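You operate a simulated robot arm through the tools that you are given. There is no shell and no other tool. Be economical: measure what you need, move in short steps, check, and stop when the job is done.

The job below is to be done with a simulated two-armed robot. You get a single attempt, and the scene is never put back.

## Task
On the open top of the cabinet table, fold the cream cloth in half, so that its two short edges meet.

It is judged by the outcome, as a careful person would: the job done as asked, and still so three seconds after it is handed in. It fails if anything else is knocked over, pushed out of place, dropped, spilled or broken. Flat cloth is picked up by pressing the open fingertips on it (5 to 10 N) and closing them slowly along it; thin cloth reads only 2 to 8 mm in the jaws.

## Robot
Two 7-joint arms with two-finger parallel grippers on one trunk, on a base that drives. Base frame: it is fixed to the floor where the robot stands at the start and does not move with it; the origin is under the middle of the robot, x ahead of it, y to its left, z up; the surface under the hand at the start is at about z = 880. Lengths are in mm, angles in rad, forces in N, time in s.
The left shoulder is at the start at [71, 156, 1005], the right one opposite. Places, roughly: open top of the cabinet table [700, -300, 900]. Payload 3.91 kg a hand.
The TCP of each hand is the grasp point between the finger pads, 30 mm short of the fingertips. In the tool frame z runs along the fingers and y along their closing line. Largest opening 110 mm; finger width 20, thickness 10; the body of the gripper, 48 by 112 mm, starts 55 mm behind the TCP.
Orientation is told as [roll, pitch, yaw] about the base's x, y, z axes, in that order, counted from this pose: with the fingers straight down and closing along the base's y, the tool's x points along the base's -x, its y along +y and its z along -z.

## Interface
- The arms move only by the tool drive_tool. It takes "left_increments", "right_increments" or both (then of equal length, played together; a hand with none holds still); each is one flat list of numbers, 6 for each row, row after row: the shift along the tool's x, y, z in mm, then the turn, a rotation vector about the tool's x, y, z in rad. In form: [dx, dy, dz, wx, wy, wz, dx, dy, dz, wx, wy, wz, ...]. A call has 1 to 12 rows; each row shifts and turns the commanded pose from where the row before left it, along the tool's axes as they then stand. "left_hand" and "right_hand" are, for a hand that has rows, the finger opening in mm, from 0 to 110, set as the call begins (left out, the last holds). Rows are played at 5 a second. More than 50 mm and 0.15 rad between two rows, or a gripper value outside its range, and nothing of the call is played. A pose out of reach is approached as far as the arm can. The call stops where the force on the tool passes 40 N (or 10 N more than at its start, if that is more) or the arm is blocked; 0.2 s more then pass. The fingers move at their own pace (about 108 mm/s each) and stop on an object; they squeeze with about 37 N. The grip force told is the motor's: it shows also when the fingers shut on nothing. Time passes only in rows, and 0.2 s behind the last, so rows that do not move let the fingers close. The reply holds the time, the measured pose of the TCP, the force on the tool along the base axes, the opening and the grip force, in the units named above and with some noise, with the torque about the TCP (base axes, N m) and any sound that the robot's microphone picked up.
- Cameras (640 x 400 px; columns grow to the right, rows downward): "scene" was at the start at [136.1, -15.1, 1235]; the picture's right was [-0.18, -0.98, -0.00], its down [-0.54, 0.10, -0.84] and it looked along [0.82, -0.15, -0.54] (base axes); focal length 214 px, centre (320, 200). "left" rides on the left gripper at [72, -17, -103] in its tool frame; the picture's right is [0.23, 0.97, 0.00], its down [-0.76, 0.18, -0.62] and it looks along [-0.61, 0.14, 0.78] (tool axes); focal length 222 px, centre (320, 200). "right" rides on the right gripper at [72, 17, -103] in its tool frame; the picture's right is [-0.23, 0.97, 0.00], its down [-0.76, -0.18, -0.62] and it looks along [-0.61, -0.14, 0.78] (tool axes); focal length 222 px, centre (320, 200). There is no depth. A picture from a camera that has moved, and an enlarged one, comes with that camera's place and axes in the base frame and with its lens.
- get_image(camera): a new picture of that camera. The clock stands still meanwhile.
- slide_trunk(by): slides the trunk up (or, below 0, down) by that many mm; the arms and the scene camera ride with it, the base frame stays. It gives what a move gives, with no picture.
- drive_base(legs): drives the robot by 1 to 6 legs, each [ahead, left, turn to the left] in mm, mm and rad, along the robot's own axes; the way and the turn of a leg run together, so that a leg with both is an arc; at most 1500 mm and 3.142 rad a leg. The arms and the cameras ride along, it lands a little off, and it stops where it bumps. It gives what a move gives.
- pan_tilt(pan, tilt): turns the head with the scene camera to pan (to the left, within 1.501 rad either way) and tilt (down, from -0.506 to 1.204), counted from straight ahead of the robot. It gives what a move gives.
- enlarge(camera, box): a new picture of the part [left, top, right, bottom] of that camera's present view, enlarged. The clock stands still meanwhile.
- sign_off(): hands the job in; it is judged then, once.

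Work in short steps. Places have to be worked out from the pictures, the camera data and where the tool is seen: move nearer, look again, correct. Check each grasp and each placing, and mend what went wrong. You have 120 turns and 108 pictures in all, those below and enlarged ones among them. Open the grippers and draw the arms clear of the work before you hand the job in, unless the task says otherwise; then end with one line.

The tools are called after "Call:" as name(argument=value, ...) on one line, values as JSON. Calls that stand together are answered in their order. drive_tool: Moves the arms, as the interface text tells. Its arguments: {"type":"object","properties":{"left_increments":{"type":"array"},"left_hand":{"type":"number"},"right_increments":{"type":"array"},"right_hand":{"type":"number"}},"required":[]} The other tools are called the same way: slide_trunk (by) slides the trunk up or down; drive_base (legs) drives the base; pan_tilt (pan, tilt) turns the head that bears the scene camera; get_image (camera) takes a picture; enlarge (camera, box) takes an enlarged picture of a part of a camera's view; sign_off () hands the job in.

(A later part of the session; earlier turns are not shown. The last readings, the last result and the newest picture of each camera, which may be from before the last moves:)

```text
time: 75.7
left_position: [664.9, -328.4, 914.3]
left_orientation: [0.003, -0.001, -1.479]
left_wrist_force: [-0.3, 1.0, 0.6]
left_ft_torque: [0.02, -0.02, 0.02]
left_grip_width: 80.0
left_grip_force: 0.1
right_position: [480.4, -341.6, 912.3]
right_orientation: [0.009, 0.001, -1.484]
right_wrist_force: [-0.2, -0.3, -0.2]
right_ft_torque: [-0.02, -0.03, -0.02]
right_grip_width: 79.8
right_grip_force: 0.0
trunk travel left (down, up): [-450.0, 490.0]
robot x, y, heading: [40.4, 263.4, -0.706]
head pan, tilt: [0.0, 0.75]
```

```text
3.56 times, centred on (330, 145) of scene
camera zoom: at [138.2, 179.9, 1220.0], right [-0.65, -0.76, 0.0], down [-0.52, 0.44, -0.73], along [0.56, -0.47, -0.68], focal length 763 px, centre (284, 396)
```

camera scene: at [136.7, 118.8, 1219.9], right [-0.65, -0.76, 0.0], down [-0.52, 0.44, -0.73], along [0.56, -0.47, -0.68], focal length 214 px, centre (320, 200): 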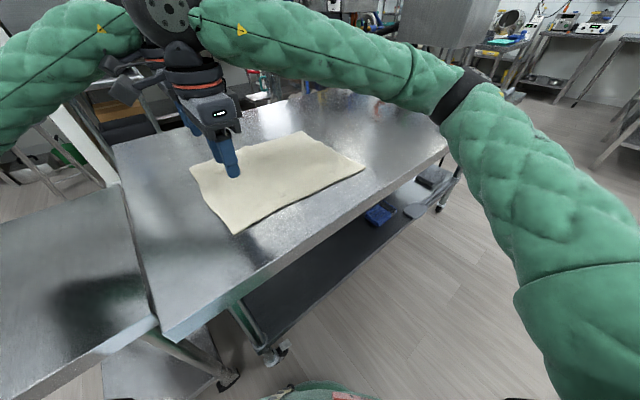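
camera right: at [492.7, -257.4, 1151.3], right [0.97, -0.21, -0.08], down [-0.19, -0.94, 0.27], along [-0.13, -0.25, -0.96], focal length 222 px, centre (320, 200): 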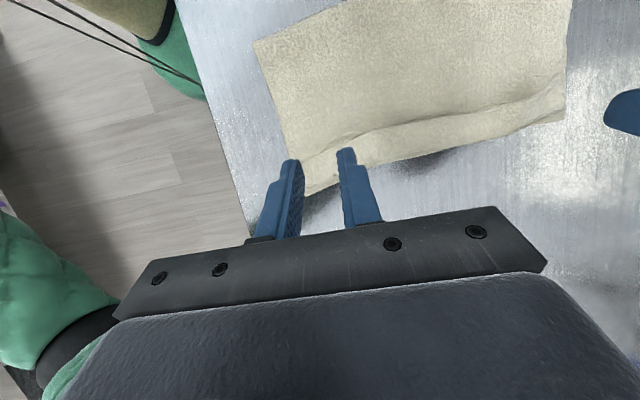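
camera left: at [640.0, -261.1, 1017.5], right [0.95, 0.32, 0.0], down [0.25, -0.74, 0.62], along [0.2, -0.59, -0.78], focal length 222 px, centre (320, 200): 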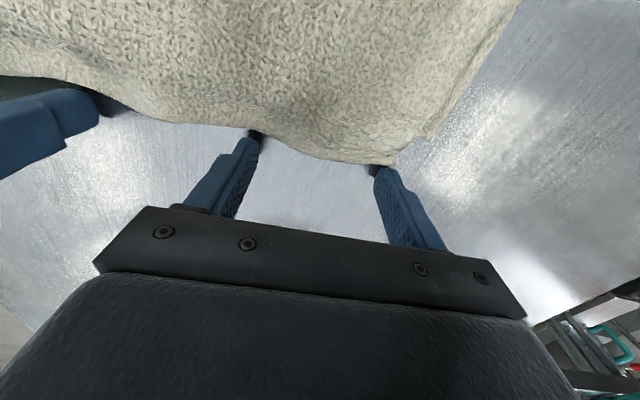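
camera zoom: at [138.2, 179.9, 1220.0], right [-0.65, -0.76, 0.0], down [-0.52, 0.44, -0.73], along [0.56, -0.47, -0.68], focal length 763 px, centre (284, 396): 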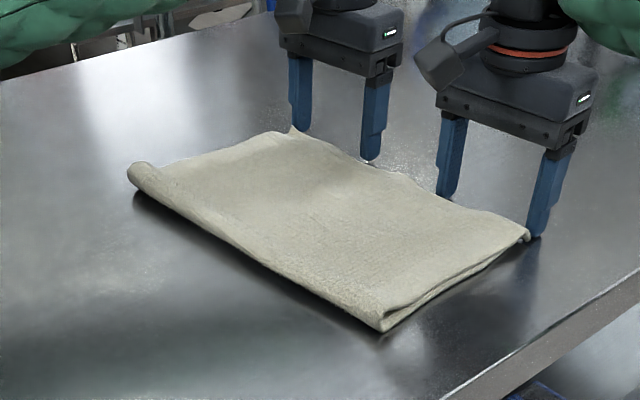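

The edge moves back and the lower corner holds at y≈ −294. I push the remaining ~19 mm (far) and ~15 mm (near).

Call:
drive_tool(left_increments=[6.5, 0, 0.5, 0, 0, 0, 6.5, 0, 0, 0, 0, 0, 6.5, 0, 0, 0, 0, 0], right_increments=[5, 0, 0, 0, 0, 0, 5, 0, 0, 0, 0, 0, 5, 0, 0, 0, 0, 0])

Call:
get_image(camera="left")

Call:
get_image(camera="right")

Call:
enlarge(camera="scene", box=[240, 90, 420, 200])

```text
time: 76.5
left_position: [663.9, -309.4, 911.5]
left_orientation: [0.004, 0.0, -1.476]
left_wrist_force: [-0.1, 0.6, 0.0]
left_ft_torque: [-0.01, 0.0, 0.03]
left_grip_width: 79.8
left_grip_force: 0.0
right_position: [479.0, -328.3, 912.0]
right_orientation: [0.01, 0.002, -1.487]
right_wrist_force: [0.7, 0.2, -0.1]
right_ft_torque: [-0.03, 0.01, -0.02]
right_grip_width: 80.2
right_grip_force: 0.0
trunk travel left (down, up): [-450.0, 490.0]
robot x, y, heading: [35.1, 265.1, -0.702]
head pan, tilt: [0.0, 0.75]
```

```text
23 pictures are left
camera left: at [638.1, -241.6, 1016.3], right [0.95, 0.32, 0.0], down [0.25, -0.74, 0.62], along [0.2, -0.59, -0.78], focal length 222 px, centre (320, 200)
```

left: 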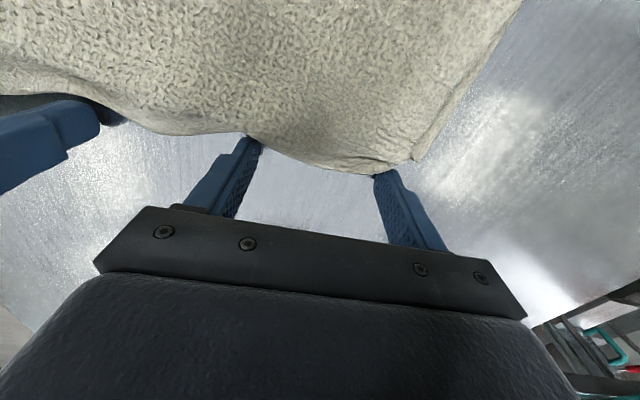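

```text
22 pictures are left
camera right: at [488.7, -252.9, 1015.2], right [0.99, -0.14, 0.01], down [-0.12, -0.78, 0.62], along [-0.08, -0.61, -0.78], focal length 222 px, centre (320, 200)
```

right: 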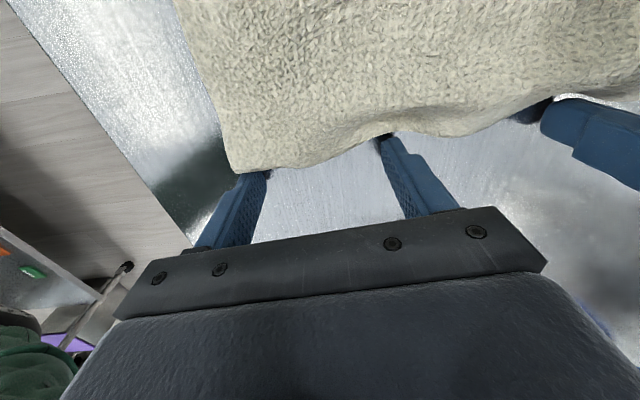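

```text
3.56 times, centred on (330, 145) of scene
camera zoom: at [138.3, 179.9, 1220.0], right [-0.65, -0.76, 0.0], down [-0.52, 0.44, -0.73], along [0.56, -0.47, -0.68], focal length 763 px, centre (284, 396)
```

zoom: 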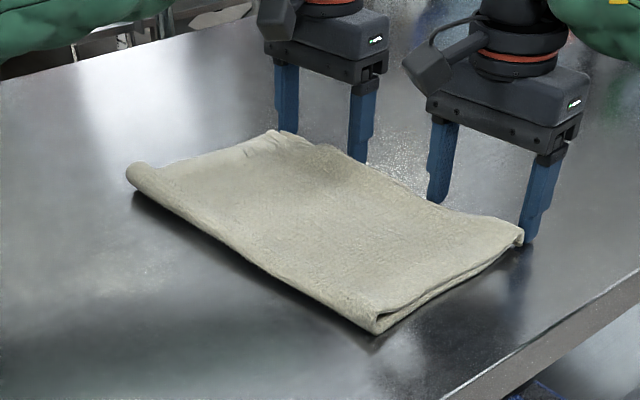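

Edges nearly aligned on both ends (within ~8 mm). I push a last 6 mm (far) / 3 mm (near), back off, raise and look whether it springs back.

Call:
drive_tool(left_increments=[3, 0, 0, 0, 0, 0, 3, 0, 0, 0, 0, 0, 0, 0, 0, 0, 0, 0, -8, 0, 0, 0, 0, 0, -10, 0, -10, 0, 0, 0, 0, 0, -45, 0, 0, 0, 0, 0, -45, 0, 0, 0], right_increments=[2, 0, 0, 0, 0, 0, 1, 0, 0, 0, 0, 0, 0, 0, 0, 0, 0, 0, -8, 0, 0, 0, 0, 0, -10, 0, -10, 0, 0, 0, 0, 0, -45, 0, 0, 0, 0, 0, -45, 0, 0, 0])

Call:
get_image(camera="left")

Call:
enlarge(camera="scene", box=[240, 90, 420, 200])

```text
time: 78.0
left_position: [663.1, -321.5, 1013.7]
left_orientation: [0.002, 0.0, -1.477]
left_wrist_force: [0.6, 1.4, 0.2]
left_ft_torque: [-0.01, 0.01, -0.02]
left_grip_width: 80.0
left_grip_force: 0.0
right_position: [479.4, -342.2, 1012.1]
right_orientation: [0.01, 0.0, -1.486]
right_wrist_force: [-0.4, -0.2, -0.4]
right_ft_torque: [0.01, 0.0, -0.02]
right_grip_width: 80.2
right_grip_force: 0.0
trunk travel left (down, up): [-450.0, 490.0]
robot x, y, heading: [37.6, 264.1, -0.703]
head pan, tilt: [0.0, 0.75]
```

```text
20 pictures are left
camera left: at [637.4, -252.5, 1117.7], right [0.95, 0.32, 0.0], down [0.25, -0.74, 0.62], along [0.2, -0.59, -0.78], focal length 222 px, centre (320, 200)
```

left: 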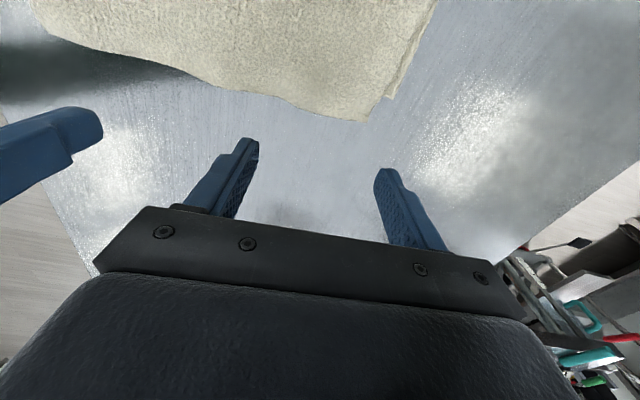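

```text
3.56 times, centred on (330, 145) of scene
camera zoom: at [137.2, 180.5, 1219.9], right [-0.65, -0.76, 0.0], down [-0.52, 0.44, -0.73], along [0.56, -0.47, -0.68], focal length 763 px, centre (284, 396)
```

zoom: 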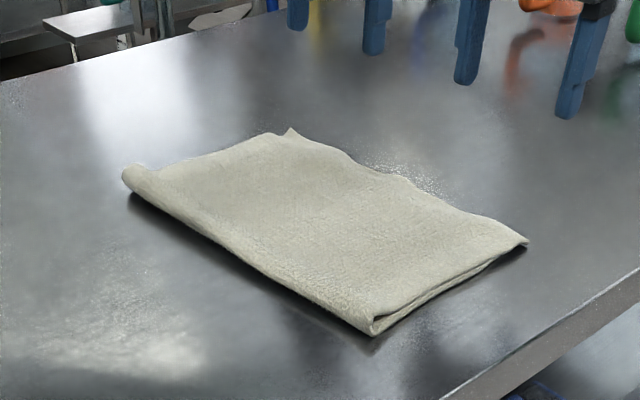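

It sprang back: far overshoot ~28 mm, near ~10 mm. I repeat the push with over-travel, raising the tips 2.5 mm at the lower edge so only the top layer is pushed further.

Call:
drive_tool(left_increments=[-14, 0, 48, 0, 0, 0, 0, 0, 46, 0, 0, 0, 0, 0, 8, 0, 0, 0, 8, 0, 0, 0, 0, 0, 8, 0, 0, 0, 0, 0, 8, 0, 0, 0, 0, 0, 0, 0, -2.5, 0, 0, 0, 8, 2, 0, 0, 0, 0, 8, 3, 0, 0, 0, 0, 8, 3, 0, 0, 0, 0], right_increments=[0, 0, 48, 0, 0, 0, 0, 0, 45, 0, 0, 0, 0, 0, 7, 0, 0, 0, 6, 0, 0, 0, 0, 0, 6, 0, 0, 0, 0, 0, 6, 0, 0, 0, 0, 0, 0, 0, -2.5, 0, 0, 0, 5, 2, 0, 0, 0, 0, 4, 3, 0, 0, 0, 0, 2, 3, 0, 0, 0, 0])

Call:
get_image(camera="left")

```text
time: 80.2
left_position: [671.0, -286.2, 914.0]
left_orientation: [0.004, 0.0, -1.476]
left_wrist_force: [0.4, 0.3, -0.8]
left_ft_torque: [-0.02, 0.04, -0.03]
left_grip_width: 80.1
left_grip_force: 0.0
right_position: [484.9, -312.9, 914.5]
right_orientation: [0.009, 0.002, -1.485]
right_wrist_force: [0.0, 0.8, -0.5]
right_ft_torque: [0.0, 0.01, -0.04]
right_grip_width: 80.3
right_grip_force: 0.1
trunk travel left (down, up): [-450.0, 490.0]
robot x, y, heading: [33.9, 263.6, -0.7]
head pan, tilt: [0.0, 0.75]
```

```text
18 pictures are left
camera left: at [645.3, -218.0, 1017.2], right [0.95, 0.32, 0.0], down [0.25, -0.74, 0.62], along [0.2, -0.59, -0.78], focal length 222 px, centre (320, 200)
```

left: 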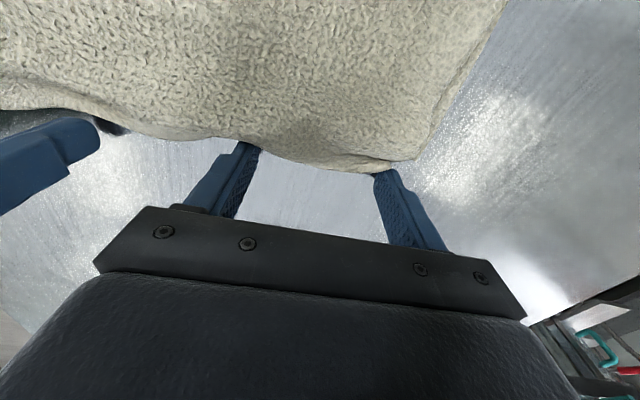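

The lower layer moves along too at the far end. I back the fingers off and look at the result.

Call:
drive_tool(left_increments=[-8, 0, 0, 0, 0, 0, -12, 0, -10, 0, 0, 0, 0, 0, -45, 0, 0, 0, 0, 0, -45, 0, 0, 0], right_increments=[-8, 0, 0, 0, 0, 0, -12, 0, -10, 0, 0, 0, 0, 0, -45, 0, 0, 0, 0, 0, -45, 0, 0, 0])

Call:
get_image(camera="left")

Call:
enlarge(camera="scene", box=[240, 90, 420, 200])

```text
time: 81.2
left_position: [669.5, -308.5, 1013.2]
left_orientation: [0.003, -0.001, -1.476]
left_wrist_force: [0.0, 0.7, 1.3]
left_ft_torque: [-0.04, 0.01, 0.03]
left_grip_width: 79.7
left_grip_force: 0.1
right_position: [485.7, -331.5, 1014.9]
right_orientation: [0.01, -0.002, -1.485]
right_wrist_force: [0.5, 0.2, 0.5]
right_ft_torque: [0.0, 0.0, 0.0]
right_grip_width: 79.8
right_grip_force: 0.1
trunk travel left (down, up): [-450.0, 490.0]
robot x, y, heading: [39.1, 264.1, -0.702]
head pan, tilt: [0.0, 0.75]
```

```text
17 pictures are left
camera left: at [644.9, -239.5, 1116.8], right [0.95, 0.32, 0.0], down [0.25, -0.74, 0.62], along [0.2, -0.59, -0.78], focal length 222 px, centre (320, 200)
```

left: 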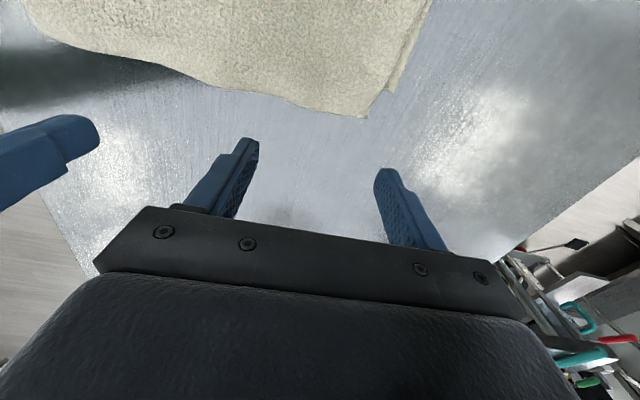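

```text
3.56 times, centred on (330, 145) of scene
camera zoom: at [137.3, 180.3, 1219.9], right [-0.65, -0.76, 0.0], down [-0.52, 0.44, -0.73], along [0.56, -0.47, -0.68], focal length 763 px, centre (284, 396)
```

zoom: 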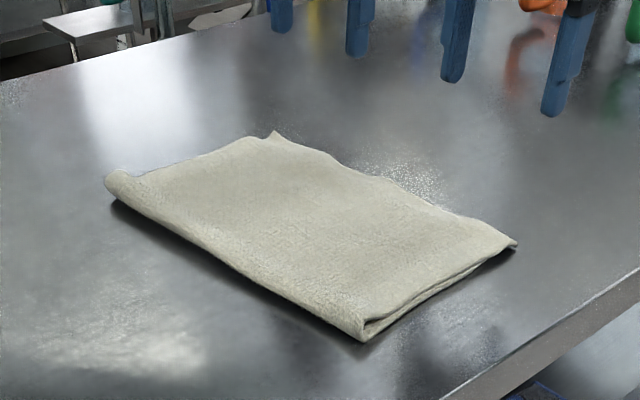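

The layers shift together, so the ~28 mm far overshoot remains. Now that the top edge lies in its natural direction, I regrasp its far corner with the left hand on the overshooting strip (top layer only) to lift and re-lay it.

Call:
drive_tool(left_increments=[8, 2, 30, 0, 0, 0, 8, 2, 35, 0, 0, 0, 0, 0, 25, 0, 0, 0, 0, 0, 6, 0, 0, 0], left_hand=40)

Call:
enlarge(camera="left", box=[200, 80, 440, 230])

```text
time: 82.2
left_position: [674.9, -291.4, 917.9]
left_orientation: [0.003, 0.0, -1.476]
left_wrist_force: [1.1, -0.2, -0.2]
left_ft_torque: [-0.01, 0.04, 0.01]
left_grip_width: 40.2
left_grip_force: 0.1
right_position: [486.3, -332.4, 1013.1]
right_orientation: [0.01, 0.002, -1.485]
right_wrist_force: [0.3, -0.7, -0.1]
right_ft_torque: [0.0, 0.03, 0.01]
right_grip_width: 80.0
right_grip_force: 0.1
trunk travel left (down, up): [-450.0, 490.0]
robot x, y, heading: [37.8, 262.7, -0.701]
head pan, tilt: [0.0, 0.75]
```

```text
2.67 times, centred on (320, 155) of left
camera zoom: at [649.1, -222.5, 1020.7], right [0.95, 0.32, 0.0], down [0.25, -0.74, 0.62], along [0.2, -0.59, -0.78], focal length 592 px, centre (320, 320)
```

zoom: 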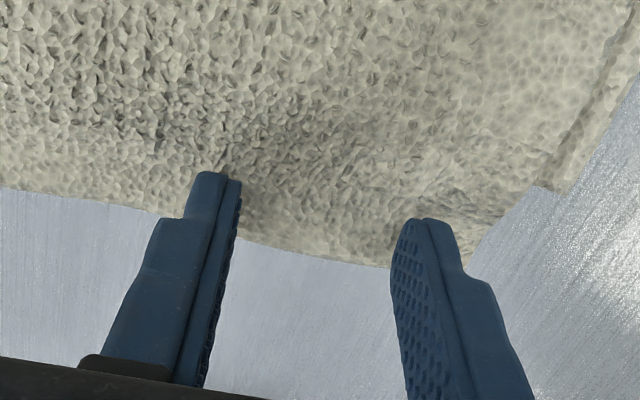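

Fingertips overlap the top edge well. I lower to contact and check force.

Call:
drive_tool(left_increments=[0, -4, 2, 0, 0, 0, 0, 0, 1.5, 0, 0, 0, 0, 0, 0.8, 0, 0, 0, 0, 0, 0, 0, 0, 0])

```text
time: 83.2
left_position: [669.2, -292.6, 915.1]
left_orientation: [0.004, 0.0, -1.477]
left_wrist_force: [0.4, 0.6, 7.3]
left_ft_torque: [0.05, 0.0, 0.03]
left_grip_width: 40.0
left_grip_force: 0.0
right_position: [485.3, -332.3, 1014.9]
right_orientation: [0.009, 0.002, -1.484]
right_wrist_force: [0.0, -0.7, -0.7]
right_ft_torque: [0.02, 0.02, -0.02]
right_grip_width: 80.2
right_grip_force: 0.1
trunk travel left (down, up): [-450.0, 490.0]
robot x, y, heading: [36.1, 266.1, -0.7]
head pan, tilt: [0.0, 0.75]
```

7 N: close in steps.

Call:
drive_tool(left_increments=[0, 0, 0.3, 0, 0, 0], left_hand=34)

Call:
drive_tool(left_increments=[0, 0, 0, 0, 0, 0], left_hand=28)

Call:
drive_tool(left_increments=[0, 0, 0, 0, 0, 0], left_hand=21)

Call:
drive_tool(left_increments=[0, 0, 0, 0, 0, 0], left_hand=14)

Call:
drive_tool(left_increments=[0, 0, 0, 0, 0, 0], left_hand=7)

Call:
drive_tool(left_increments=[0, 0, 0, 0, 0, 0, 0, 0, 0, 0, 0, 0], left_hand=0)

Call:
enlarge(camera="left", box=[200, 80, 440, 230])

```text
time: 83.7
left_position: [670.3, -292.0, 913.0]
left_orientation: [0.005, 0.001, -1.477]
left_wrist_force: [1.4, -0.3, 8.6]
left_ft_torque: [-0.04, 0.05, 0.0]
left_grip_width: 33.6
left_grip_force: 0.1
right_position: [486.0, -333.4, 1013.2]
right_orientation: [0.009, 0.002, -1.486]
right_wrist_force: [-0.8, -0.4, 0.5]
right_ft_torque: [0.01, -0.01, 0.04]
right_grip_width: 80.1
right_grip_force: 0.0
trunk travel left (down, up): [-450.0, 490.0]
robot x, y, heading: [38.6, 265.0, -0.702]
head pan, tilt: [0.0, 0.75]
```

```text
time: 84.0
left_position: [669.1, -291.5, 913.5]
left_orientation: [0.003, 0.001, -1.478]
left_wrist_force: [-0.3, -0.2, 9.2]
left_ft_torque: [0.02, 0.04, 0.02]
left_grip_width: 27.1
left_grip_force: 0.0
right_position: [486.7, -331.4, 1014.4]
right_orientation: [0.009, 0.002, -1.483]
right_wrist_force: [-0.1, 0.0, -1.1]
right_ft_torque: [0.01, 0.04, -0.01]
right_grip_width: 80.0
right_grip_force: 0.2
trunk travel left (down, up): [-450.0, 490.0]
robot x, y, heading: [39.7, 264.0, -0.699]
head pan, tilt: [0.0, 0.75]
```

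```text
time: 84.5
left_position: [669.3, -292.2, 914.1]
left_orientation: [0.004, 0.001, -1.477]
left_wrist_force: [-0.7, -1.2, 9.5]
left_ft_torque: [0.02, 0.05, -0.01]
left_grip_width: 20.6
left_grip_force: 0.0
right_position: [486.3, -332.4, 1013.8]
right_orientation: [0.008, 0.003, -1.487]
right_wrist_force: [0.4, 0.6, 1.1]
right_ft_torque: [0.02, 0.0, 0.01]
right_grip_width: 80.1
right_grip_force: 0.1
trunk travel left (down, up): [-450.0, 490.0]
robot x, y, heading: [39.0, 264.4, -0.7]
head pan, tilt: [0.0, 0.75]
```

```text
time: 84.8
left_position: [668.7, -291.5, 913.4]
left_orientation: [0.003, 0.001, -1.477]
left_wrist_force: [-0.5, -1.1, 8.6]
left_ft_torque: [-0.01, 0.04, -0.03]
left_grip_width: 14.2
left_grip_force: 0.0
right_position: [485.8, -332.0, 1013.6]
right_orientation: [0.009, 0.002, -1.486]
right_wrist_force: [0.3, -0.2, 0.6]
right_ft_torque: [0.02, -0.01, -0.02]
right_grip_width: 80.2
right_grip_force: 0.1
trunk travel left (down, up): [-450.0, 490.0]
robot x, y, heading: [36.5, 266.2, -0.705]
head pan, tilt: [0.0, 0.75]
```

```text
time: 85.2
left_position: [669.7, -291.0, 913.7]
left_orientation: [0.003, -0.001, -1.477]
left_wrist_force: [0.7, 0.3, 9.2]
left_ft_torque: [0.03, 0.02, -0.01]
left_grip_width: 7.8
left_grip_force: 0.4
right_position: [486.2, -332.3, 1014.1]
right_orientation: [0.009, 0.002, -1.485]
right_wrist_force: [-0.2, -0.1, 0.3]
right_ft_torque: [0.0, -0.01, 0.01]
right_grip_width: 80.0
right_grip_force: 0.1
trunk travel left (down, up): [-450.0, 490.0]
robot x, y, heading: [36.4, 259.4, -0.701]
head pan, tilt: [0.0, 0.75]
```

```text
time: 85.8
left_position: [669.1, -290.9, 914.3]
left_orientation: [0.002, 0.0, -1.477]
left_wrist_force: [0.6, 1.7, 9.3]
left_ft_torque: [-0.01, 0.03, 0.09]
left_grip_width: 3.7
left_grip_force: 37.0
right_position: [486.6, -332.2, 1013.9]
right_orientation: [0.008, 0.0, -1.485]
right_wrist_force: [0.7, 0.7, 0.0]
right_ft_torque: [0.0, -0.01, -0.02]
right_grip_width: 80.0
right_grip_force: 0.1
trunk travel left (down, up): [-450.0, 490.0]
robot x, y, heading: [37.6, 265.5, -0.699]
head pan, tilt: [0.0, 0.75]
```

```text
2.67 times, centred on (320, 155) of left
camera zoom: at [644.4, -222.9, 1017.3], right [0.95, 0.32, 0.0], down [0.25, -0.74, 0.62], along [0.2, -0.59, -0.78], focal length 592 px, centre (320, 320)
```

zoom: 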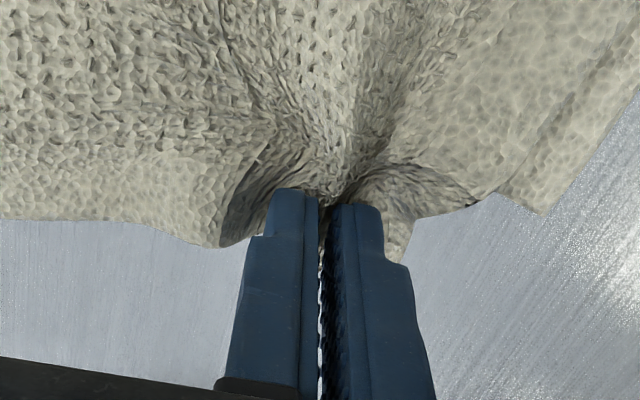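

A firm hold of the top layer only (3.7 mm). I lift ~80 mm and move 50 mm back toward the bend, so the bend can relax left, then look.

Call:
drive_tool(left_increments=[2, 0, -20, 0, 0, 0, 8, 2, -20, 0, 0, 0, 13, 3, -20, 0, 0, 0, 13, 3, -20, 0, 0, 0, 14, 4, 0, 0, 0, 0, 0, 0, 0, 0, 0, 0])

Call:
enlarge(camera="scene", box=[240, 90, 420, 200])

```text
time: 87.2
left_position: [676.1, -240.4, 993.6]
left_orientation: [0.002, 0.0, -1.478]
left_wrist_force: [-0.5, -0.9, -0.4]
left_ft_torque: [0.02, 0.07, 0.0]
left_grip_width: 3.7
left_grip_force: 36.9
right_position: [486.2, -333.5, 1013.3]
right_orientation: [0.008, 0.001, -1.487]
right_wrist_force: [0.2, -0.2, 0.1]
right_ft_torque: [0.01, -0.01, -0.03]
right_grip_width: 80.0
right_grip_force: 0.0
trunk travel left (down, up): [-450.0, 490.0]
robot x, y, heading: [36.8, 263.2, -0.704]
head pan, tilt: [0.0, 0.75]
```

```text
3.56 times, centred on (330, 145) of scene
camera zoom: at [138.0, 179.4, 1219.9], right [-0.65, -0.76, 0.0], down [-0.52, 0.44, -0.73], along [0.56, -0.47, -0.68], focal length 763 px, centre (284, 396)
```

zoom: 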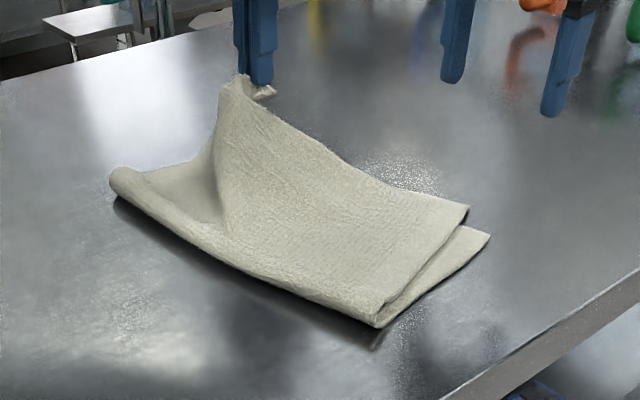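

Lifting the far corner drew the near top corner inward. I lower the far corner at its target (tool at ≈ (683, −263)) and look before treating the near corner with the right hand.

Call:
drive_tool(left_increments=[-5.9, 1.2, 19, 0, 0, 0, -5.9, 1.2, 19, 0, 0, 0, -5.9, 1.2, 19, 0, 0, 0, -5.9, 1.2, 19, 0, 0, 0, 0, 0, 0, 0, 0, 0])

Call:
enlarge(camera="scene", box=[240, 90, 420, 200])

Call:
get_image(camera="right")

```text
time: 88.5
left_position: [684.7, -264.6, 917.8]
left_orientation: [0.005, -0.001, -1.476]
left_wrist_force: [-0.3, 1.0, 11.8]
left_ft_torque: [0.12, 0.06, -0.03]
left_grip_width: 3.4
left_grip_force: 36.8
right_position: [486.8, -333.3, 1015.1]
right_orientation: [0.008, 0.001, -1.485]
right_wrist_force: [0.6, 0.0, -0.1]
right_ft_torque: [0.01, 0.01, -0.02]
right_grip_width: 80.0
right_grip_force: 0.1
trunk travel left (down, up): [-450.0, 490.0]
robot x, y, heading: [37.0, 265.8, -0.703]
head pan, tilt: [0.0, 0.75]
```

```text
3.56 times, centred on (330, 145) of scene
camera zoom: at [137.9, 180.1, 1220.2], right [-0.64, -0.76, 0.0], down [-0.52, 0.44, -0.73], along [0.56, -0.47, -0.68], focal length 763 px, centre (284, 396)
```

zoom: 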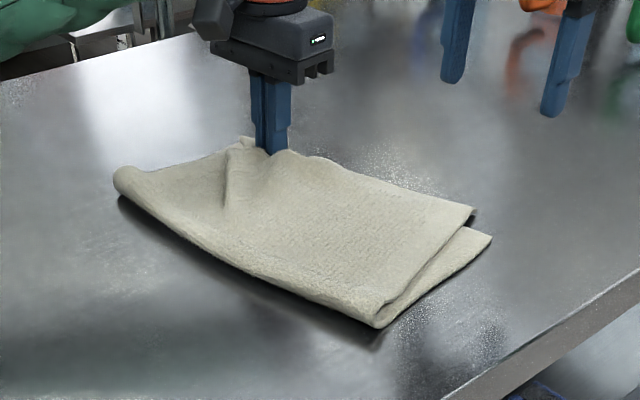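

```text
11 pictures are left
camera right: at [495.9, -257.8, 1117.6], right [0.99, -0.14, 0.01], down [-0.12, -0.78, 0.62], along [-0.08, -0.62, -0.78], focal length 222 px, centre (320, 200)
```

right: 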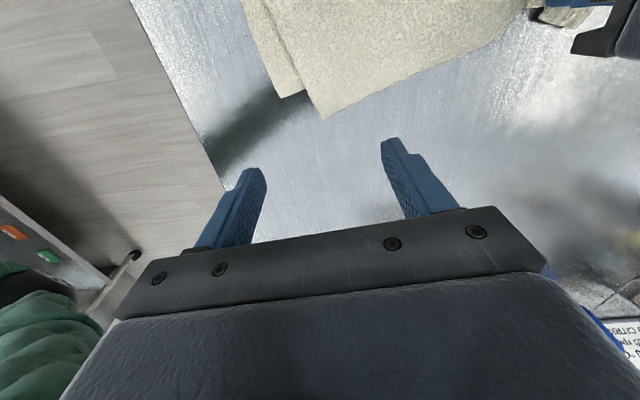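

Far corner is placed. Bottom near corner is (451, −309), top near corner (490, −334). I open the left hand in place (its ridge spreads ~40 mm), keeping it there as an anchor, and bring the right hand over the near top corner.

Call:
drive_tool(left_increments=[0, 0, -1, 0, 0, 0, 0, 0, 0, 0, 0, 0, 0, 0, 0, 0, 0, 0], left_hand=46)

Call:
get_image(camera="right")

```text
time: 89.2
left_position: [685.6, -263.3, 918.4]
left_orientation: [0.003, 0.0, -1.478]
left_wrist_force: [2.2, 0.4, 8.6]
left_ft_torque: [0.1, 0.08, -0.03]
left_grip_width: 43.0
left_grip_force: 0.0
right_position: [486.0, -332.4, 1013.7]
right_orientation: [0.01, 0.001, -1.486]
right_wrist_force: [-1.3, 0.0, -1.0]
right_ft_torque: [0.0, -0.03, -0.03]
right_grip_width: 79.9
right_grip_force: 0.1
trunk travel left (down, up): [-450.0, 490.0]
robot x, y, heading: [42.2, 265.1, -0.701]
head pan, tilt: [0.0, 0.75]
```

```text
10 pictures are left
camera right: at [495.9, -257.9, 1117.4], right [0.99, -0.14, 0.01], down [-0.12, -0.78, 0.62], along [-0.08, -0.62, -0.78], focal length 222 px, centre (320, 200)
```

right: 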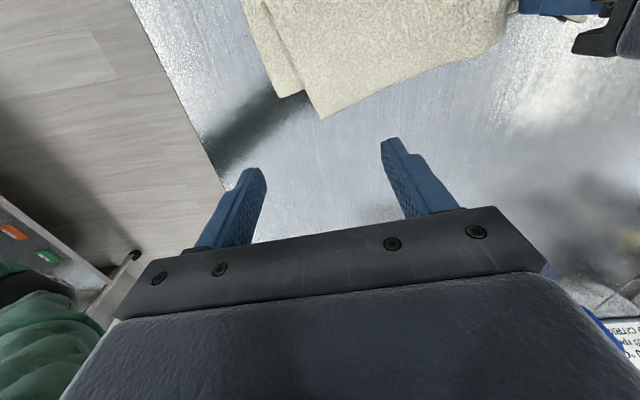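

The near top corner is still at (490, −334). I bring the right hand to (524, −320), aligned with the edge, on the strip where only the top layer lies.

Call:
drive_tool(right_increments=[0, 0, 0, 0, 0, -0.1, 2.6, 19.6, 25, 0, 0, 0, 2.7, 19.6, 25, 0, 0, 0, 0, 0, 25, 0, 0, 0, 0, 0, 19, 0, 0, 0, 0, 0, 3, 0, 0, 0], right_hand=40)

Call:
enlarge(camera="right", box=[200, 80, 440, 230])

```text
time: 90.7
left_position: [683.7, -263.8, 919.4]
left_orientation: [0.005, 0.0, -1.477]
left_wrist_force: [-0.7, -0.2, 8.3]
left_ft_torque: [0.11, 0.11, -0.01]
left_grip_width: 43.9
left_grip_force: 0.0
right_position: [525.0, -321.0, 916.7]
right_orientation: [0.012, -0.001, -1.384]
right_wrist_force: [0.6, -0.3, 0.5]
right_ft_torque: [-0.01, 0.0, 0.0]
right_grip_width: 39.9
right_grip_force: 0.1
trunk travel left (down, up): [-450.0, 490.0]
robot x, y, heading: [38.3, 265.6, -0.698]
head pan, tilt: [0.0, 0.75]
```

```text
2.67 times, centred on (320, 155) of right
camera zoom: at [527.2, -245.5, 1021.0], right [1.0, -0.04, 0.01], down [-0.04, -0.78, 0.62], along [-0.02, -0.62, -0.78], focal length 592 px, centre (320, 320)
```

zoom: 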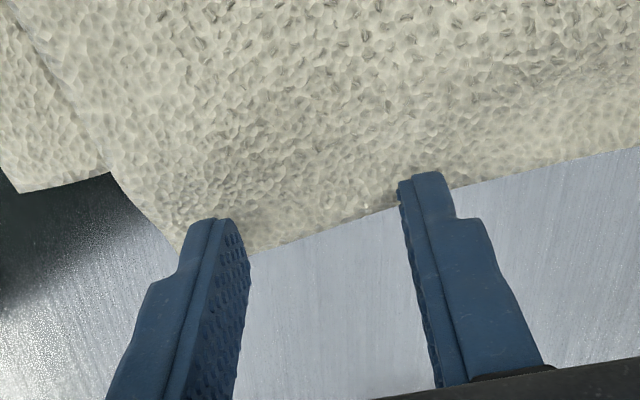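

Overlap is a bit small; I go 6 mm further in, then press.

Call:
drive_tool(right_increments=[3, 0, 0, 0, 0, 0, 3, 0, 0, 0, 0, 0, 0, 0, 2, 0, 0, 0, 0, 0, 1, 0, 0, 0, 0, 0, 0, 0, 0, 0])

```text
time: 91.8
left_position: [684.2, -263.2, 919.1]
left_orientation: [0.004, 0.001, -1.477]
left_wrist_force: [-0.2, -0.6, 8.6]
left_ft_torque: [0.02, 0.14, -0.03]
left_grip_width: 43.8
left_grip_force: 0.1
right_position: [524.6, -314.8, 915.5]
right_orientation: [0.01, 0.0, -1.386]
right_wrist_force: [-0.1, -0.1, 1.3]
right_ft_torque: [0.0, 0.01, 0.01]
right_grip_width: 40.3
right_grip_force: 0.0
trunk travel left (down, up): [-450.0, 490.0]
robot x, y, heading: [41.1, 266.5, -0.7]
head pan, tilt: [0.0, 0.75]
```

Call:
drive_tool(right_increments=[0, 0, 1, 0, 0, 0, 0, 0, 0.5, 0, 0, 0, 0, 0, 0, 0, 0, 0])

```text
time: 92.7
left_position: [685.1, -262.2, 919.7]
left_orientation: [0.004, 0.001, -1.479]
left_wrist_force: [0.4, -0.2, 6.8]
left_ft_torque: [0.04, 0.11, -0.01]
left_grip_width: 43.7
left_grip_force: 0.1
right_position: [522.7, -314.1, 914.2]
right_orientation: [0.011, 0.0, -1.386]
right_wrist_force: [0.2, -0.5, 5.5]
right_ft_torque: [0.03, 0.11, -0.01]
right_grip_width: 39.8
right_grip_force: 0.1
trunk travel left (down, up): [-450.0, 490.0]
robot x, y, heading: [38.6, 267.9, -0.701]
head pan, tilt: [0.0, 0.75]
```

5.5 N; a touch more, then close in steps.

Call:
drive_tool(right_increments=[0, 0, 0.6, 0, 0, 0], right_hand=34)

Call:
drive_tool(right_increments=[0, 0, 0, 0, 0, 0], right_hand=28)

Call:
drive_tool(right_increments=[0, 0, 0, 0, 0, 0], right_hand=21)

Call:
drive_tool(right_increments=[0, 0, 0, 0, 0, 0], right_hand=14)

Call:
drive_tool(right_increments=[0, 0, 0, 0, 0, 0], right_hand=7)

Call:
drive_tool(right_increments=[0, 0, 0, 0, 0, 0, 0, 0, 0, 0, 0, 0], right_hand=0)

```text
time: 93.0
left_position: [682.8, -263.8, 918.5]
left_orientation: [0.003, 0.0, -1.476]
left_wrist_force: [0.7, -0.8, 7.7]
left_ft_torque: [0.01, 0.06, 0.04]
left_grip_width: 43.8
left_grip_force: 0.1
right_position: [524.0, -314.8, 913.3]
right_orientation: [0.01, 0.001, -1.387]
right_wrist_force: [0.3, -0.5, 7.6]
right_ft_torque: [0.0, 0.03, 0.01]
right_grip_width: 33.6
right_grip_force: 0.0
trunk travel left (down, up): [-450.0, 490.0]
robot x, y, heading: [39.9, 264.9, -0.705]
head pan, tilt: [0.0, 0.75]
```

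```text
time: 93.5
left_position: [683.7, -262.5, 917.7]
left_orientation: [0.003, 0.0, -1.477]
left_wrist_force: [0.8, -2.3, 7.4]
left_ft_torque: [0.03, 0.07, -0.01]
left_grip_width: 43.9
left_grip_force: 0.1
right_position: [523.7, -313.3, 914.1]
right_orientation: [0.011, 0.0, -1.385]
right_wrist_force: [0.1, -0.6, 7.4]
right_ft_torque: [0.0, 0.06, 0.02]
right_grip_width: 27.7
right_grip_force: 0.1
trunk travel left (down, up): [-450.0, 490.0]
robot x, y, heading: [44.0, 265.2, -0.7]
head pan, tilt: [0.0, 0.75]
```

```text
time: 93.8
left_position: [683.4, -262.7, 918.7]
left_orientation: [0.004, 0.001, -1.475]
left_wrist_force: [1.7, -1.0, 7.1]
left_ft_torque: [-0.01, 0.06, -0.03]
left_grip_width: 43.6
left_grip_force: 0.0
right_position: [523.8, -314.5, 914.2]
right_orientation: [0.01, 0.001, -1.387]
right_wrist_force: [0.7, 0.2, 7.0]
right_ft_torque: [0.02, -0.01, -0.01]
right_grip_width: 20.6
right_grip_force: 0.0
trunk travel left (down, up): [-450.0, 490.0]
robot x, y, heading: [36.0, 264.1, -0.701]
head pan, tilt: [0.0, 0.75]
```

```text
time: 94.2
left_position: [683.2, -263.7, 918.2]
left_orientation: [0.003, -0.001, -1.477]
left_wrist_force: [1.0, -0.8, 8.2]
left_ft_torque: [0.0, 0.09, 0.01]
left_grip_width: 43.8
left_grip_force: 0.0
right_position: [524.0, -314.7, 912.8]
right_orientation: [0.011, 0.001, -1.385]
right_wrist_force: [0.5, -0.4, 7.7]
right_ft_torque: [0.04, -0.01, 0.04]
right_grip_width: 13.7
right_grip_force: 0.0
trunk travel left (down, up): [-450.0, 490.0]
robot x, y, heading: [37.5, 262.7, -0.701]
head pan, tilt: [0.0, 0.75]
```

```text
time: 94.7
left_position: [683.7, -263.4, 919.0]
left_orientation: [0.004, -0.001, -1.476]
left_wrist_force: [0.7, -1.6, 7.4]
left_ft_torque: [0.01, 0.07, 0.04]
left_grip_width: 43.8
left_grip_force: 0.2
right_position: [524.0, -314.2, 913.9]
right_orientation: [0.01, -0.001, -1.385]
right_wrist_force: [0.8, 0.2, 7.4]
right_ft_torque: [0.02, 0.02, -0.01]
right_grip_width: 7.4
right_grip_force: 0.4
trunk travel left (down, up): [-450.0, 490.0]
robot x, y, heading: [37.1, 264.7, -0.702]
head pan, tilt: [0.0, 0.75]
```

```text
time: 95.2
left_position: [684.3, -263.5, 918.4]
left_orientation: [0.004, 0.001, -1.477]
left_wrist_force: [0.5, -1.6, 6.9]
left_ft_torque: [-0.01, 0.12, 0.01]
left_grip_width: 43.9
left_grip_force: 0.0
right_position: [523.1, -314.0, 915.2]
right_orientation: [0.01, 0.0, -1.384]
right_wrist_force: [-0.1, 0.6, 7.6]
right_ft_torque: [0.01, -0.01, -0.04]
right_grip_width: 3.4
right_grip_force: 37.5
trunk travel left (down, up): [-450.0, 490.0]
robot x, y, heading: [38.3, 263.1, -0.698]
head pan, tilt: [0.0, 0.75]
```

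A good hold (3.4 mm). With the left fingers anchoring the far corner, I lift 18 mm, shift by (−39, +25) and lower.

Call:
drive_tool(right_increments=[0, 0, -9, 0, 0, 0, 0, 0, -9, 0, 0, 0, 8, -8.4, 0, 0, 0, 0, 8, -8.4, 0, 0, 0, 0, 8, -8.4, 0, 0, 0, 0, 7.8, -8.4, 0, 0, 0, 0, 0, 0, 8, 0, 0, 0, 0, 0, 6, 0, 0, 0, 0, 0, 0, 0, 0, 0])

Call:
enlarge(camera="scene", box=[240, 90, 420, 200])

```text
time: 97.2
left_position: [684.2, -264.3, 919.2]
left_orientation: [0.003, 0.0, -1.478]
left_wrist_force: [-3.6, -0.7, 7.4]
left_ft_torque: [0.02, 0.22, 0.05]
left_grip_width: 46.8
left_grip_force: 0.6
right_position: [483.7, -288.9, 916.4]
right_orientation: [0.01, 0.001, -1.387]
right_wrist_force: [5.8, 0.5, 2.6]
right_ft_torque: [0.04, -0.16, -0.08]
right_grip_width: 3.5
right_grip_force: 37.1
trunk travel left (down, up): [-450.0, 490.0]
robot x, y, heading: [40.1, 266.1, -0.702]
head pan, tilt: [0.0, 0.75]
```

```text
3.56 times, centred on (330, 145) of scene
camera zoom: at [137.9, 180.2, 1220.0], right [-0.65, -0.76, 0.0], down [-0.52, 0.44, -0.73], along [0.56, -0.47, -0.68], focal length 763 px, centre (284, 396)
```

zoom: 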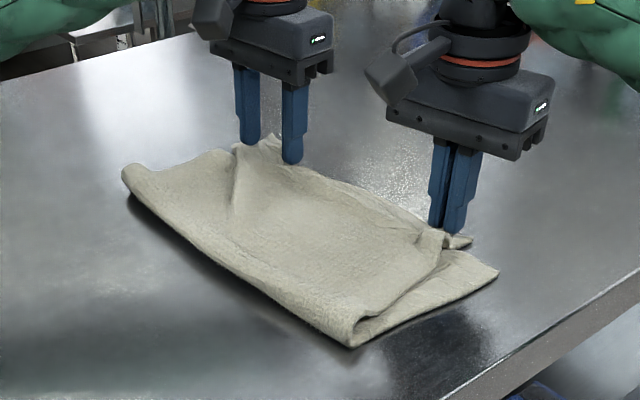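

The lower layer was dragged along (its near corner is now ≈ (418, −276)), because I lifted too little. Still holding, I lift 88 mm first, shift (−33, +33) in the air, and lower straight down.

Call:
drive_tool(right_increments=[0, 0, -22, 0, 0, 0, 0, 0, -22, 0, 0, 0, 0, 0, -22, 0, 0, 0, 0, 0, -22, 0, 0, 0, 12.8, -8.8, 0, 0, 0, 0, 12.8, -8.8, 0, 0, 0, 0, 12.9, -8.7, 0, 0, 0, 0])

Call:
enlarge(camera="scene", box=[240, 90, 420, 200])

```text
time: 98.8
left_position: [683.5, -263.2, 917.6]
left_orientation: [0.005, 0.001, -1.477]
left_wrist_force: [-0.4, 0.0, 2.1]
left_ft_torque: [0.03, 0.08, 0.01]
left_grip_width: 46.8
left_grip_force: 0.1
right_position: [450.3, -257.2, 1002.4]
right_orientation: [0.009, -0.001, -1.386]
right_wrist_force: [1.6, -0.4, -0.4]
right_ft_torque: [0.05, -0.02, -0.04]
right_grip_width: 3.4
right_grip_force: 37.0
trunk travel left (down, up): [-450.0, 490.0]
robot x, y, heading: [38.5, 263.0, -0.702]
head pan, tilt: [0.0, 0.75]
```

```text
3.56 times, centred on (330, 145) of scene
camera zoom: at [138.1, 179.8, 1219.9], right [-0.64, -0.76, 0.0], down [-0.52, 0.44, -0.73], along [0.56, -0.47, -0.68], focal length 763 px, centre (284, 396)
```

zoom: 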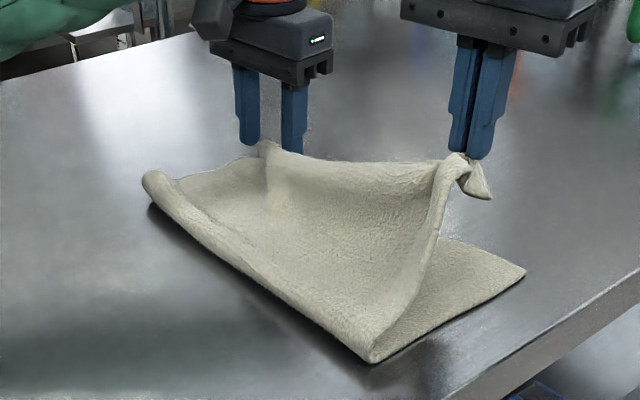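

The lower layer's near corner is now ≈ (406, −293) and lies flat. I lower the held top corner so that it lands on it (tool at ≈ (439, −273)), then release.

Call:
drive_tool(left_increments=[0, 0, 0.5, 0, 0, 0, 0, 0, 0, 0, 0, 0, 0, 0, 0, 0, 0, 0, 0, 0, 0, 0, 0, 0, 0, 0, 0, 0, 0, 0], right_increments=[-3.4, -3.4, 21, 0, 0, 0, -3.4, -3.4, 21, 0, 0, 0, -3.4, -3.4, 21, 0, 0, 0, -3.5, -3.6, 20, 0, 0, 0, 0, 0, 0, 0, 0, 0])

Call:
drive_tool(right_increments=[0, 0, 0, 0, 0, 0, 0, 0, 0, 0, 0, 0, 0, 0, 0, 0, 0, 0], right_hand=46)

Call:
enlarge(camera="scene", box=[240, 90, 420, 200])

```text
time: 100.0
left_position: [684.6, -263.5, 917.5]
left_orientation: [0.005, -0.001, -1.475]
left_wrist_force: [0.2, -0.6, 1.4]
left_ft_torque: [0.02, 0.06, 0.0]
left_grip_width: 46.0
left_grip_force: 0.1
right_position: [440.0, -271.9, 921.2]
right_orientation: [0.009, 0.0, -1.386]
right_wrist_force: [0.3, 0.0, 0.7]
right_ft_torque: [0.02, -0.03, -0.03]
right_grip_width: 3.2
right_grip_force: 36.7
trunk travel left (down, up): [-450.0, 490.0]
robot x, y, heading: [38.8, 268.5, -0.701]
head pan, tilt: [0.0, 0.75]
```

```text
time: 100.8
left_position: [685.5, -263.1, 918.1]
left_orientation: [0.003, 0.0, -1.477]
left_wrist_force: [0.0, -0.6, 1.8]
left_ft_torque: [0.0, 0.03, 0.02]
left_grip_width: 45.9
left_grip_force: 0.2
right_position: [439.0, -271.7, 921.0]
right_orientation: [0.008, -0.001, -1.386]
right_wrist_force: [0.7, 1.0, -0.1]
right_ft_torque: [0.0, 0.01, 0.01]
right_grip_width: 45.9
right_grip_force: 0.1
trunk travel left (down, up): [-450.0, 490.0]
robot x, y, heading: [38.5, 266.0, -0.703]
head pan, tilt: [0.0, 0.75]
```

```text
3.56 times, centred on (330, 145) of scene
camera zoom: at [138.2, 179.8, 1219.9], right [-0.65, -0.76, 0.0], down [-0.52, 0.44, -0.73], along [0.56, -0.47, -0.68], focal length 763 px, centre (284, 396)
```

zoom: 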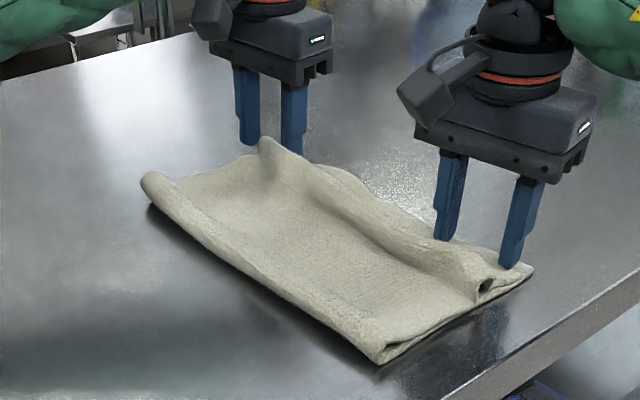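

The near edges now meet; the slack forms a ruck just left of the fingers. I widen the jaws, keep the tips just above the flat layers, and push the ruck left toward the bend with both hands.

Call:
drive_tool(left_increments=[0, -12, -2, 0, 0, 0, 0, -12, 0, 0, 0, 0, 8, 0, 0, 0, 0, 0, 10, 0, 0, 0, 0, 0, 10, 0, 0, 0, 0, 0, 10, 0, 0, 0, 0, 0, 10, 0, 0, 0, 0, 0], right_increments=[0, 12, 0, 0, 0, 0.05, 0, 12, 0, 0, 0, 0.05, 8, 0, 0, 0, 0, 0, 10, 0, 0, 0, 0, 0, 10, 0, 0, 0, 0, 0, 10, 0, 0, 0, 0, 0, 10, 0, 0, 0, 0, 0], left_hand=90, right_hand=90)

Call:
enlarge(camera="scene", box=[240, 90, 420, 200])

```text
time: 102.5
left_position: [656.2, -219.0, 919.2]
left_orientation: [0.004, 0.0, -1.475]
left_wrist_force: [0.2, 0.2, 0.3]
left_ft_torque: [0.01, 0.03, 0.04]
left_grip_width: 89.9
left_grip_force: 0.0
right_position: [460.8, -220.8, 922.1]
right_orientation: [0.011, 0.001, -1.487]
right_wrist_force: [-1.1, -0.2, -0.2]
right_ft_torque: [0.0, 0.01, -0.01]
right_grip_width: 90.1
right_grip_force: 0.1
trunk travel left (down, up): [-450.0, 490.0]
robot x, y, heading: [39.6, 262.8, -0.706]
head pan, tilt: [0.0, 0.75]
```

```text
3.56 times, centred on (330, 145) of scene
camera zoom: at [138.3, 180.0, 1220.0], right [-0.65, -0.76, 0.0], down [-0.52, 0.44, -0.73], along [0.56, -0.47, -0.68], focal length 763 px, centre (284, 396)
```

zoom: 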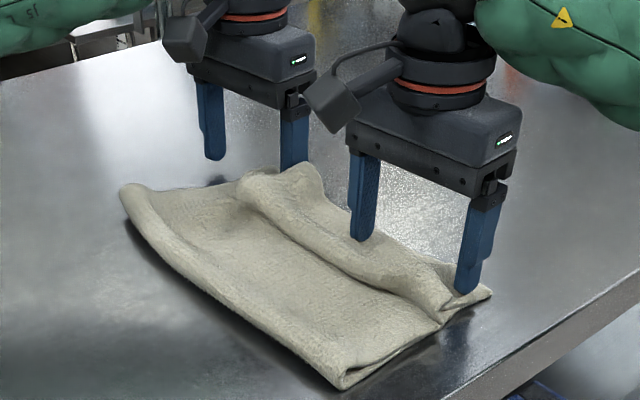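

The whole cloth slid ~40 mm left along with the ruck, so an anchor is needed. I pin both layers near the right edge with the right fingers (pressing ~15 N).

Call:
drive_tool(right_increments=[-6, 0, 0, 0, 0, 0, -7, 0, 0, 0, 0, 0, 0, 0, 3, 0, 0, 0, 0, 0, 2, 0, 0, 0, 0, 0, 1, 0, 0, 0, 0, 0, 0, 0, 0, 0])

```text
time: 103.8
left_position: [656.3, -219.1, 919.7]
left_orientation: [0.003, -0.001, -1.476]
left_wrist_force: [0.8, 1.1, 1.1]
left_ft_torque: [0.03, 0.03, 0.01]
left_grip_width: 90.0
left_grip_force: 0.0
right_position: [461.8, -233.6, 915.6]
right_orientation: [0.009, 0.001, -1.486]
right_wrist_force: [1.9, -3.2, 12.4]
right_ft_torque: [-0.03, 0.05, -0.01]
right_grip_width: 89.8
right_grip_force: 0.0
trunk travel left (down, up): [-450.0, 490.0]
robot x, y, heading: [39.1, 261.0, -0.702]
head pan, tilt: [0.0, 0.75]
```

12 N; I add half a millimetre and sweep the far part of the ruck left 70 mm with the left hand.

Call:
drive_tool(left_increments=[0, 0, 0, 0, 0, 0, 8, 0, 0, 0, 0, 0, 9, 0, 0, 0, 0, 0, 9, 0, 0, 0, 0, 0, 9, 0, 0, 0, 0, 0, 9, 0, 0, 0, 0, 0, 9, 0, 0, 0, 0, 0, 9, 0, 0, 0, 0, 0], right_increments=[0, 0, 0.6, 0, 0, 0, 0, 0, 0, 0, 0, 0, 0, 0, 0, 0, 0, 0, 0, 0, 0, 0, 0, 0, 0, 0, 0, 0, 0, 0, 0, 0, 0, 0, 0, 0, 0, 0, 0, 0, 0, 0, 0, 0, 0, 0, 0, 0])

Call:
enlarge(camera="scene", box=[230, 90, 410, 200])

```text
time: 105.7
left_position: [648.4, -156.8, 919.0]
left_orientation: [0.003, -0.002, -1.476]
left_wrist_force: [0.8, -0.1, 0.2]
left_ft_torque: [-0.01, 0.04, 0.03]
left_grip_width: 90.3
left_grip_force: 0.1
right_position: [461.0, -233.1, 915.5]
right_orientation: [0.009, -0.002, -1.485]
right_wrist_force: [3.5, -2.2, 26.2]
right_ft_torque: [0.04, 0.13, 0.01]
right_grip_width: 89.9
right_grip_force: 0.1
trunk travel left (down, up): [-450.0, 490.0]
robot x, y, heading: [39.3, 263.0, -0.697]
head pan, tilt: [0.0, 0.75]
```

```text
3.56 times, centred on (320, 145) of scene
camera zoom: at [137.6, 180.7, 1220.1], right [-0.65, -0.76, 0.0], down [-0.52, 0.44, -0.73], along [0.56, -0.47, -0.68], focal length 763 px, centre (320, 396)
```

zoom: 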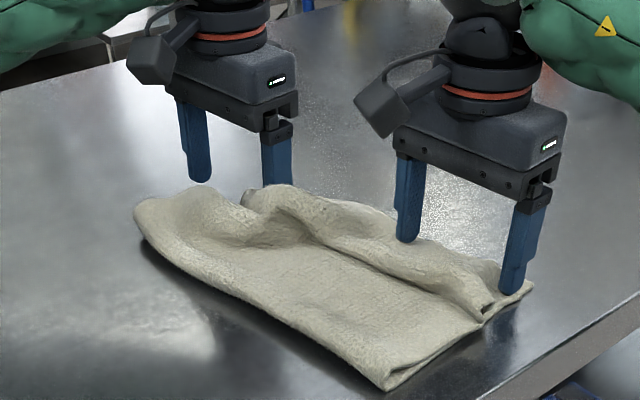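

The far part moved as a whole. I lift both hands clear to let the cloth relax and see the state.

Call:
drive_tool(left_increments=[0, 0, -15, 0, 0, 0, 0, 0, -40, 0, 0, 0, 0, 0, -45, 0, 0, 0, -40, 0, 0, 0, 0, 0, -40, 0, 0, 0, 0, 0, -20, 0, 0, 0, 0, 0, 0, 0, 0, 0, 0, 0], right_increments=[0, 0, -15, 0, 0, 0, 0, 0, -40, 0, 0, 0, 0, 0, -45, 0, 0, 0, -30, 0, 0, 0, 0, 0, -30, 0, 0, 0, 0, 0, 0, 0, 0, 0, 0, 0, 0, 0, 0, 0, 0, 0])

Call:
enlarge(camera="scene", box=[230, 90, 410, 200])

```text
time: 107.2
left_position: [657.0, -254.1, 1019.3]
left_orientation: [0.003, 0.001, -1.477]
left_wrist_force: [0.0, -0.5, 0.7]
left_ft_torque: [-0.01, -0.02, 0.02]
left_grip_width: 90.0
left_grip_force: 0.0
right_position: [465.8, -294.9, 1015.9]
right_orientation: [0.011, 0.001, -1.486]
right_wrist_force: [0.1, 0.3, 0.1]
right_ft_torque: [-0.02, -0.02, 0.0]
right_grip_width: 90.1
right_grip_force: 0.2
trunk travel left (down, up): [-450.0, 490.0]
robot x, y, heading: [36.8, 264.1, -0.708]
head pan, tilt: [0.0, 0.75]
```

```text
3.56 times, centred on (320, 145) of scene
camera zoom: at [138.1, 180.0, 1220.0], right [-0.65, -0.76, 0.0], down [-0.52, 0.44, -0.73], along [0.56, -0.47, -0.68], focal length 763 px, centre (320, 396)
```

zoom: 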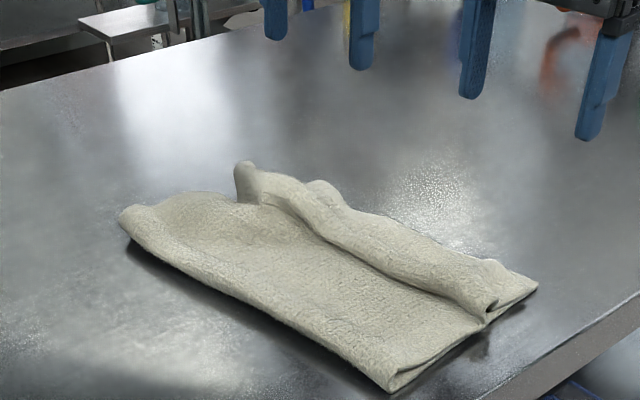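

Near edges meet, but a ruck remains and the far end is unclear. I use the left camera to see the far right corners.

Call:
get_image(camera="left")

```text
2 pictures are left
camera left: at [632.5, -186.1, 1123.3], right [0.95, 0.32, 0.0], down [0.25, -0.74, 0.62], along [0.2, -0.59, -0.78], focal length 222 px, centre (320, 200)
```

left: 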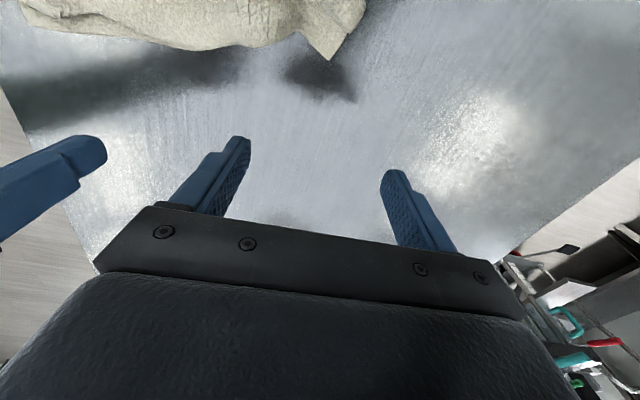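

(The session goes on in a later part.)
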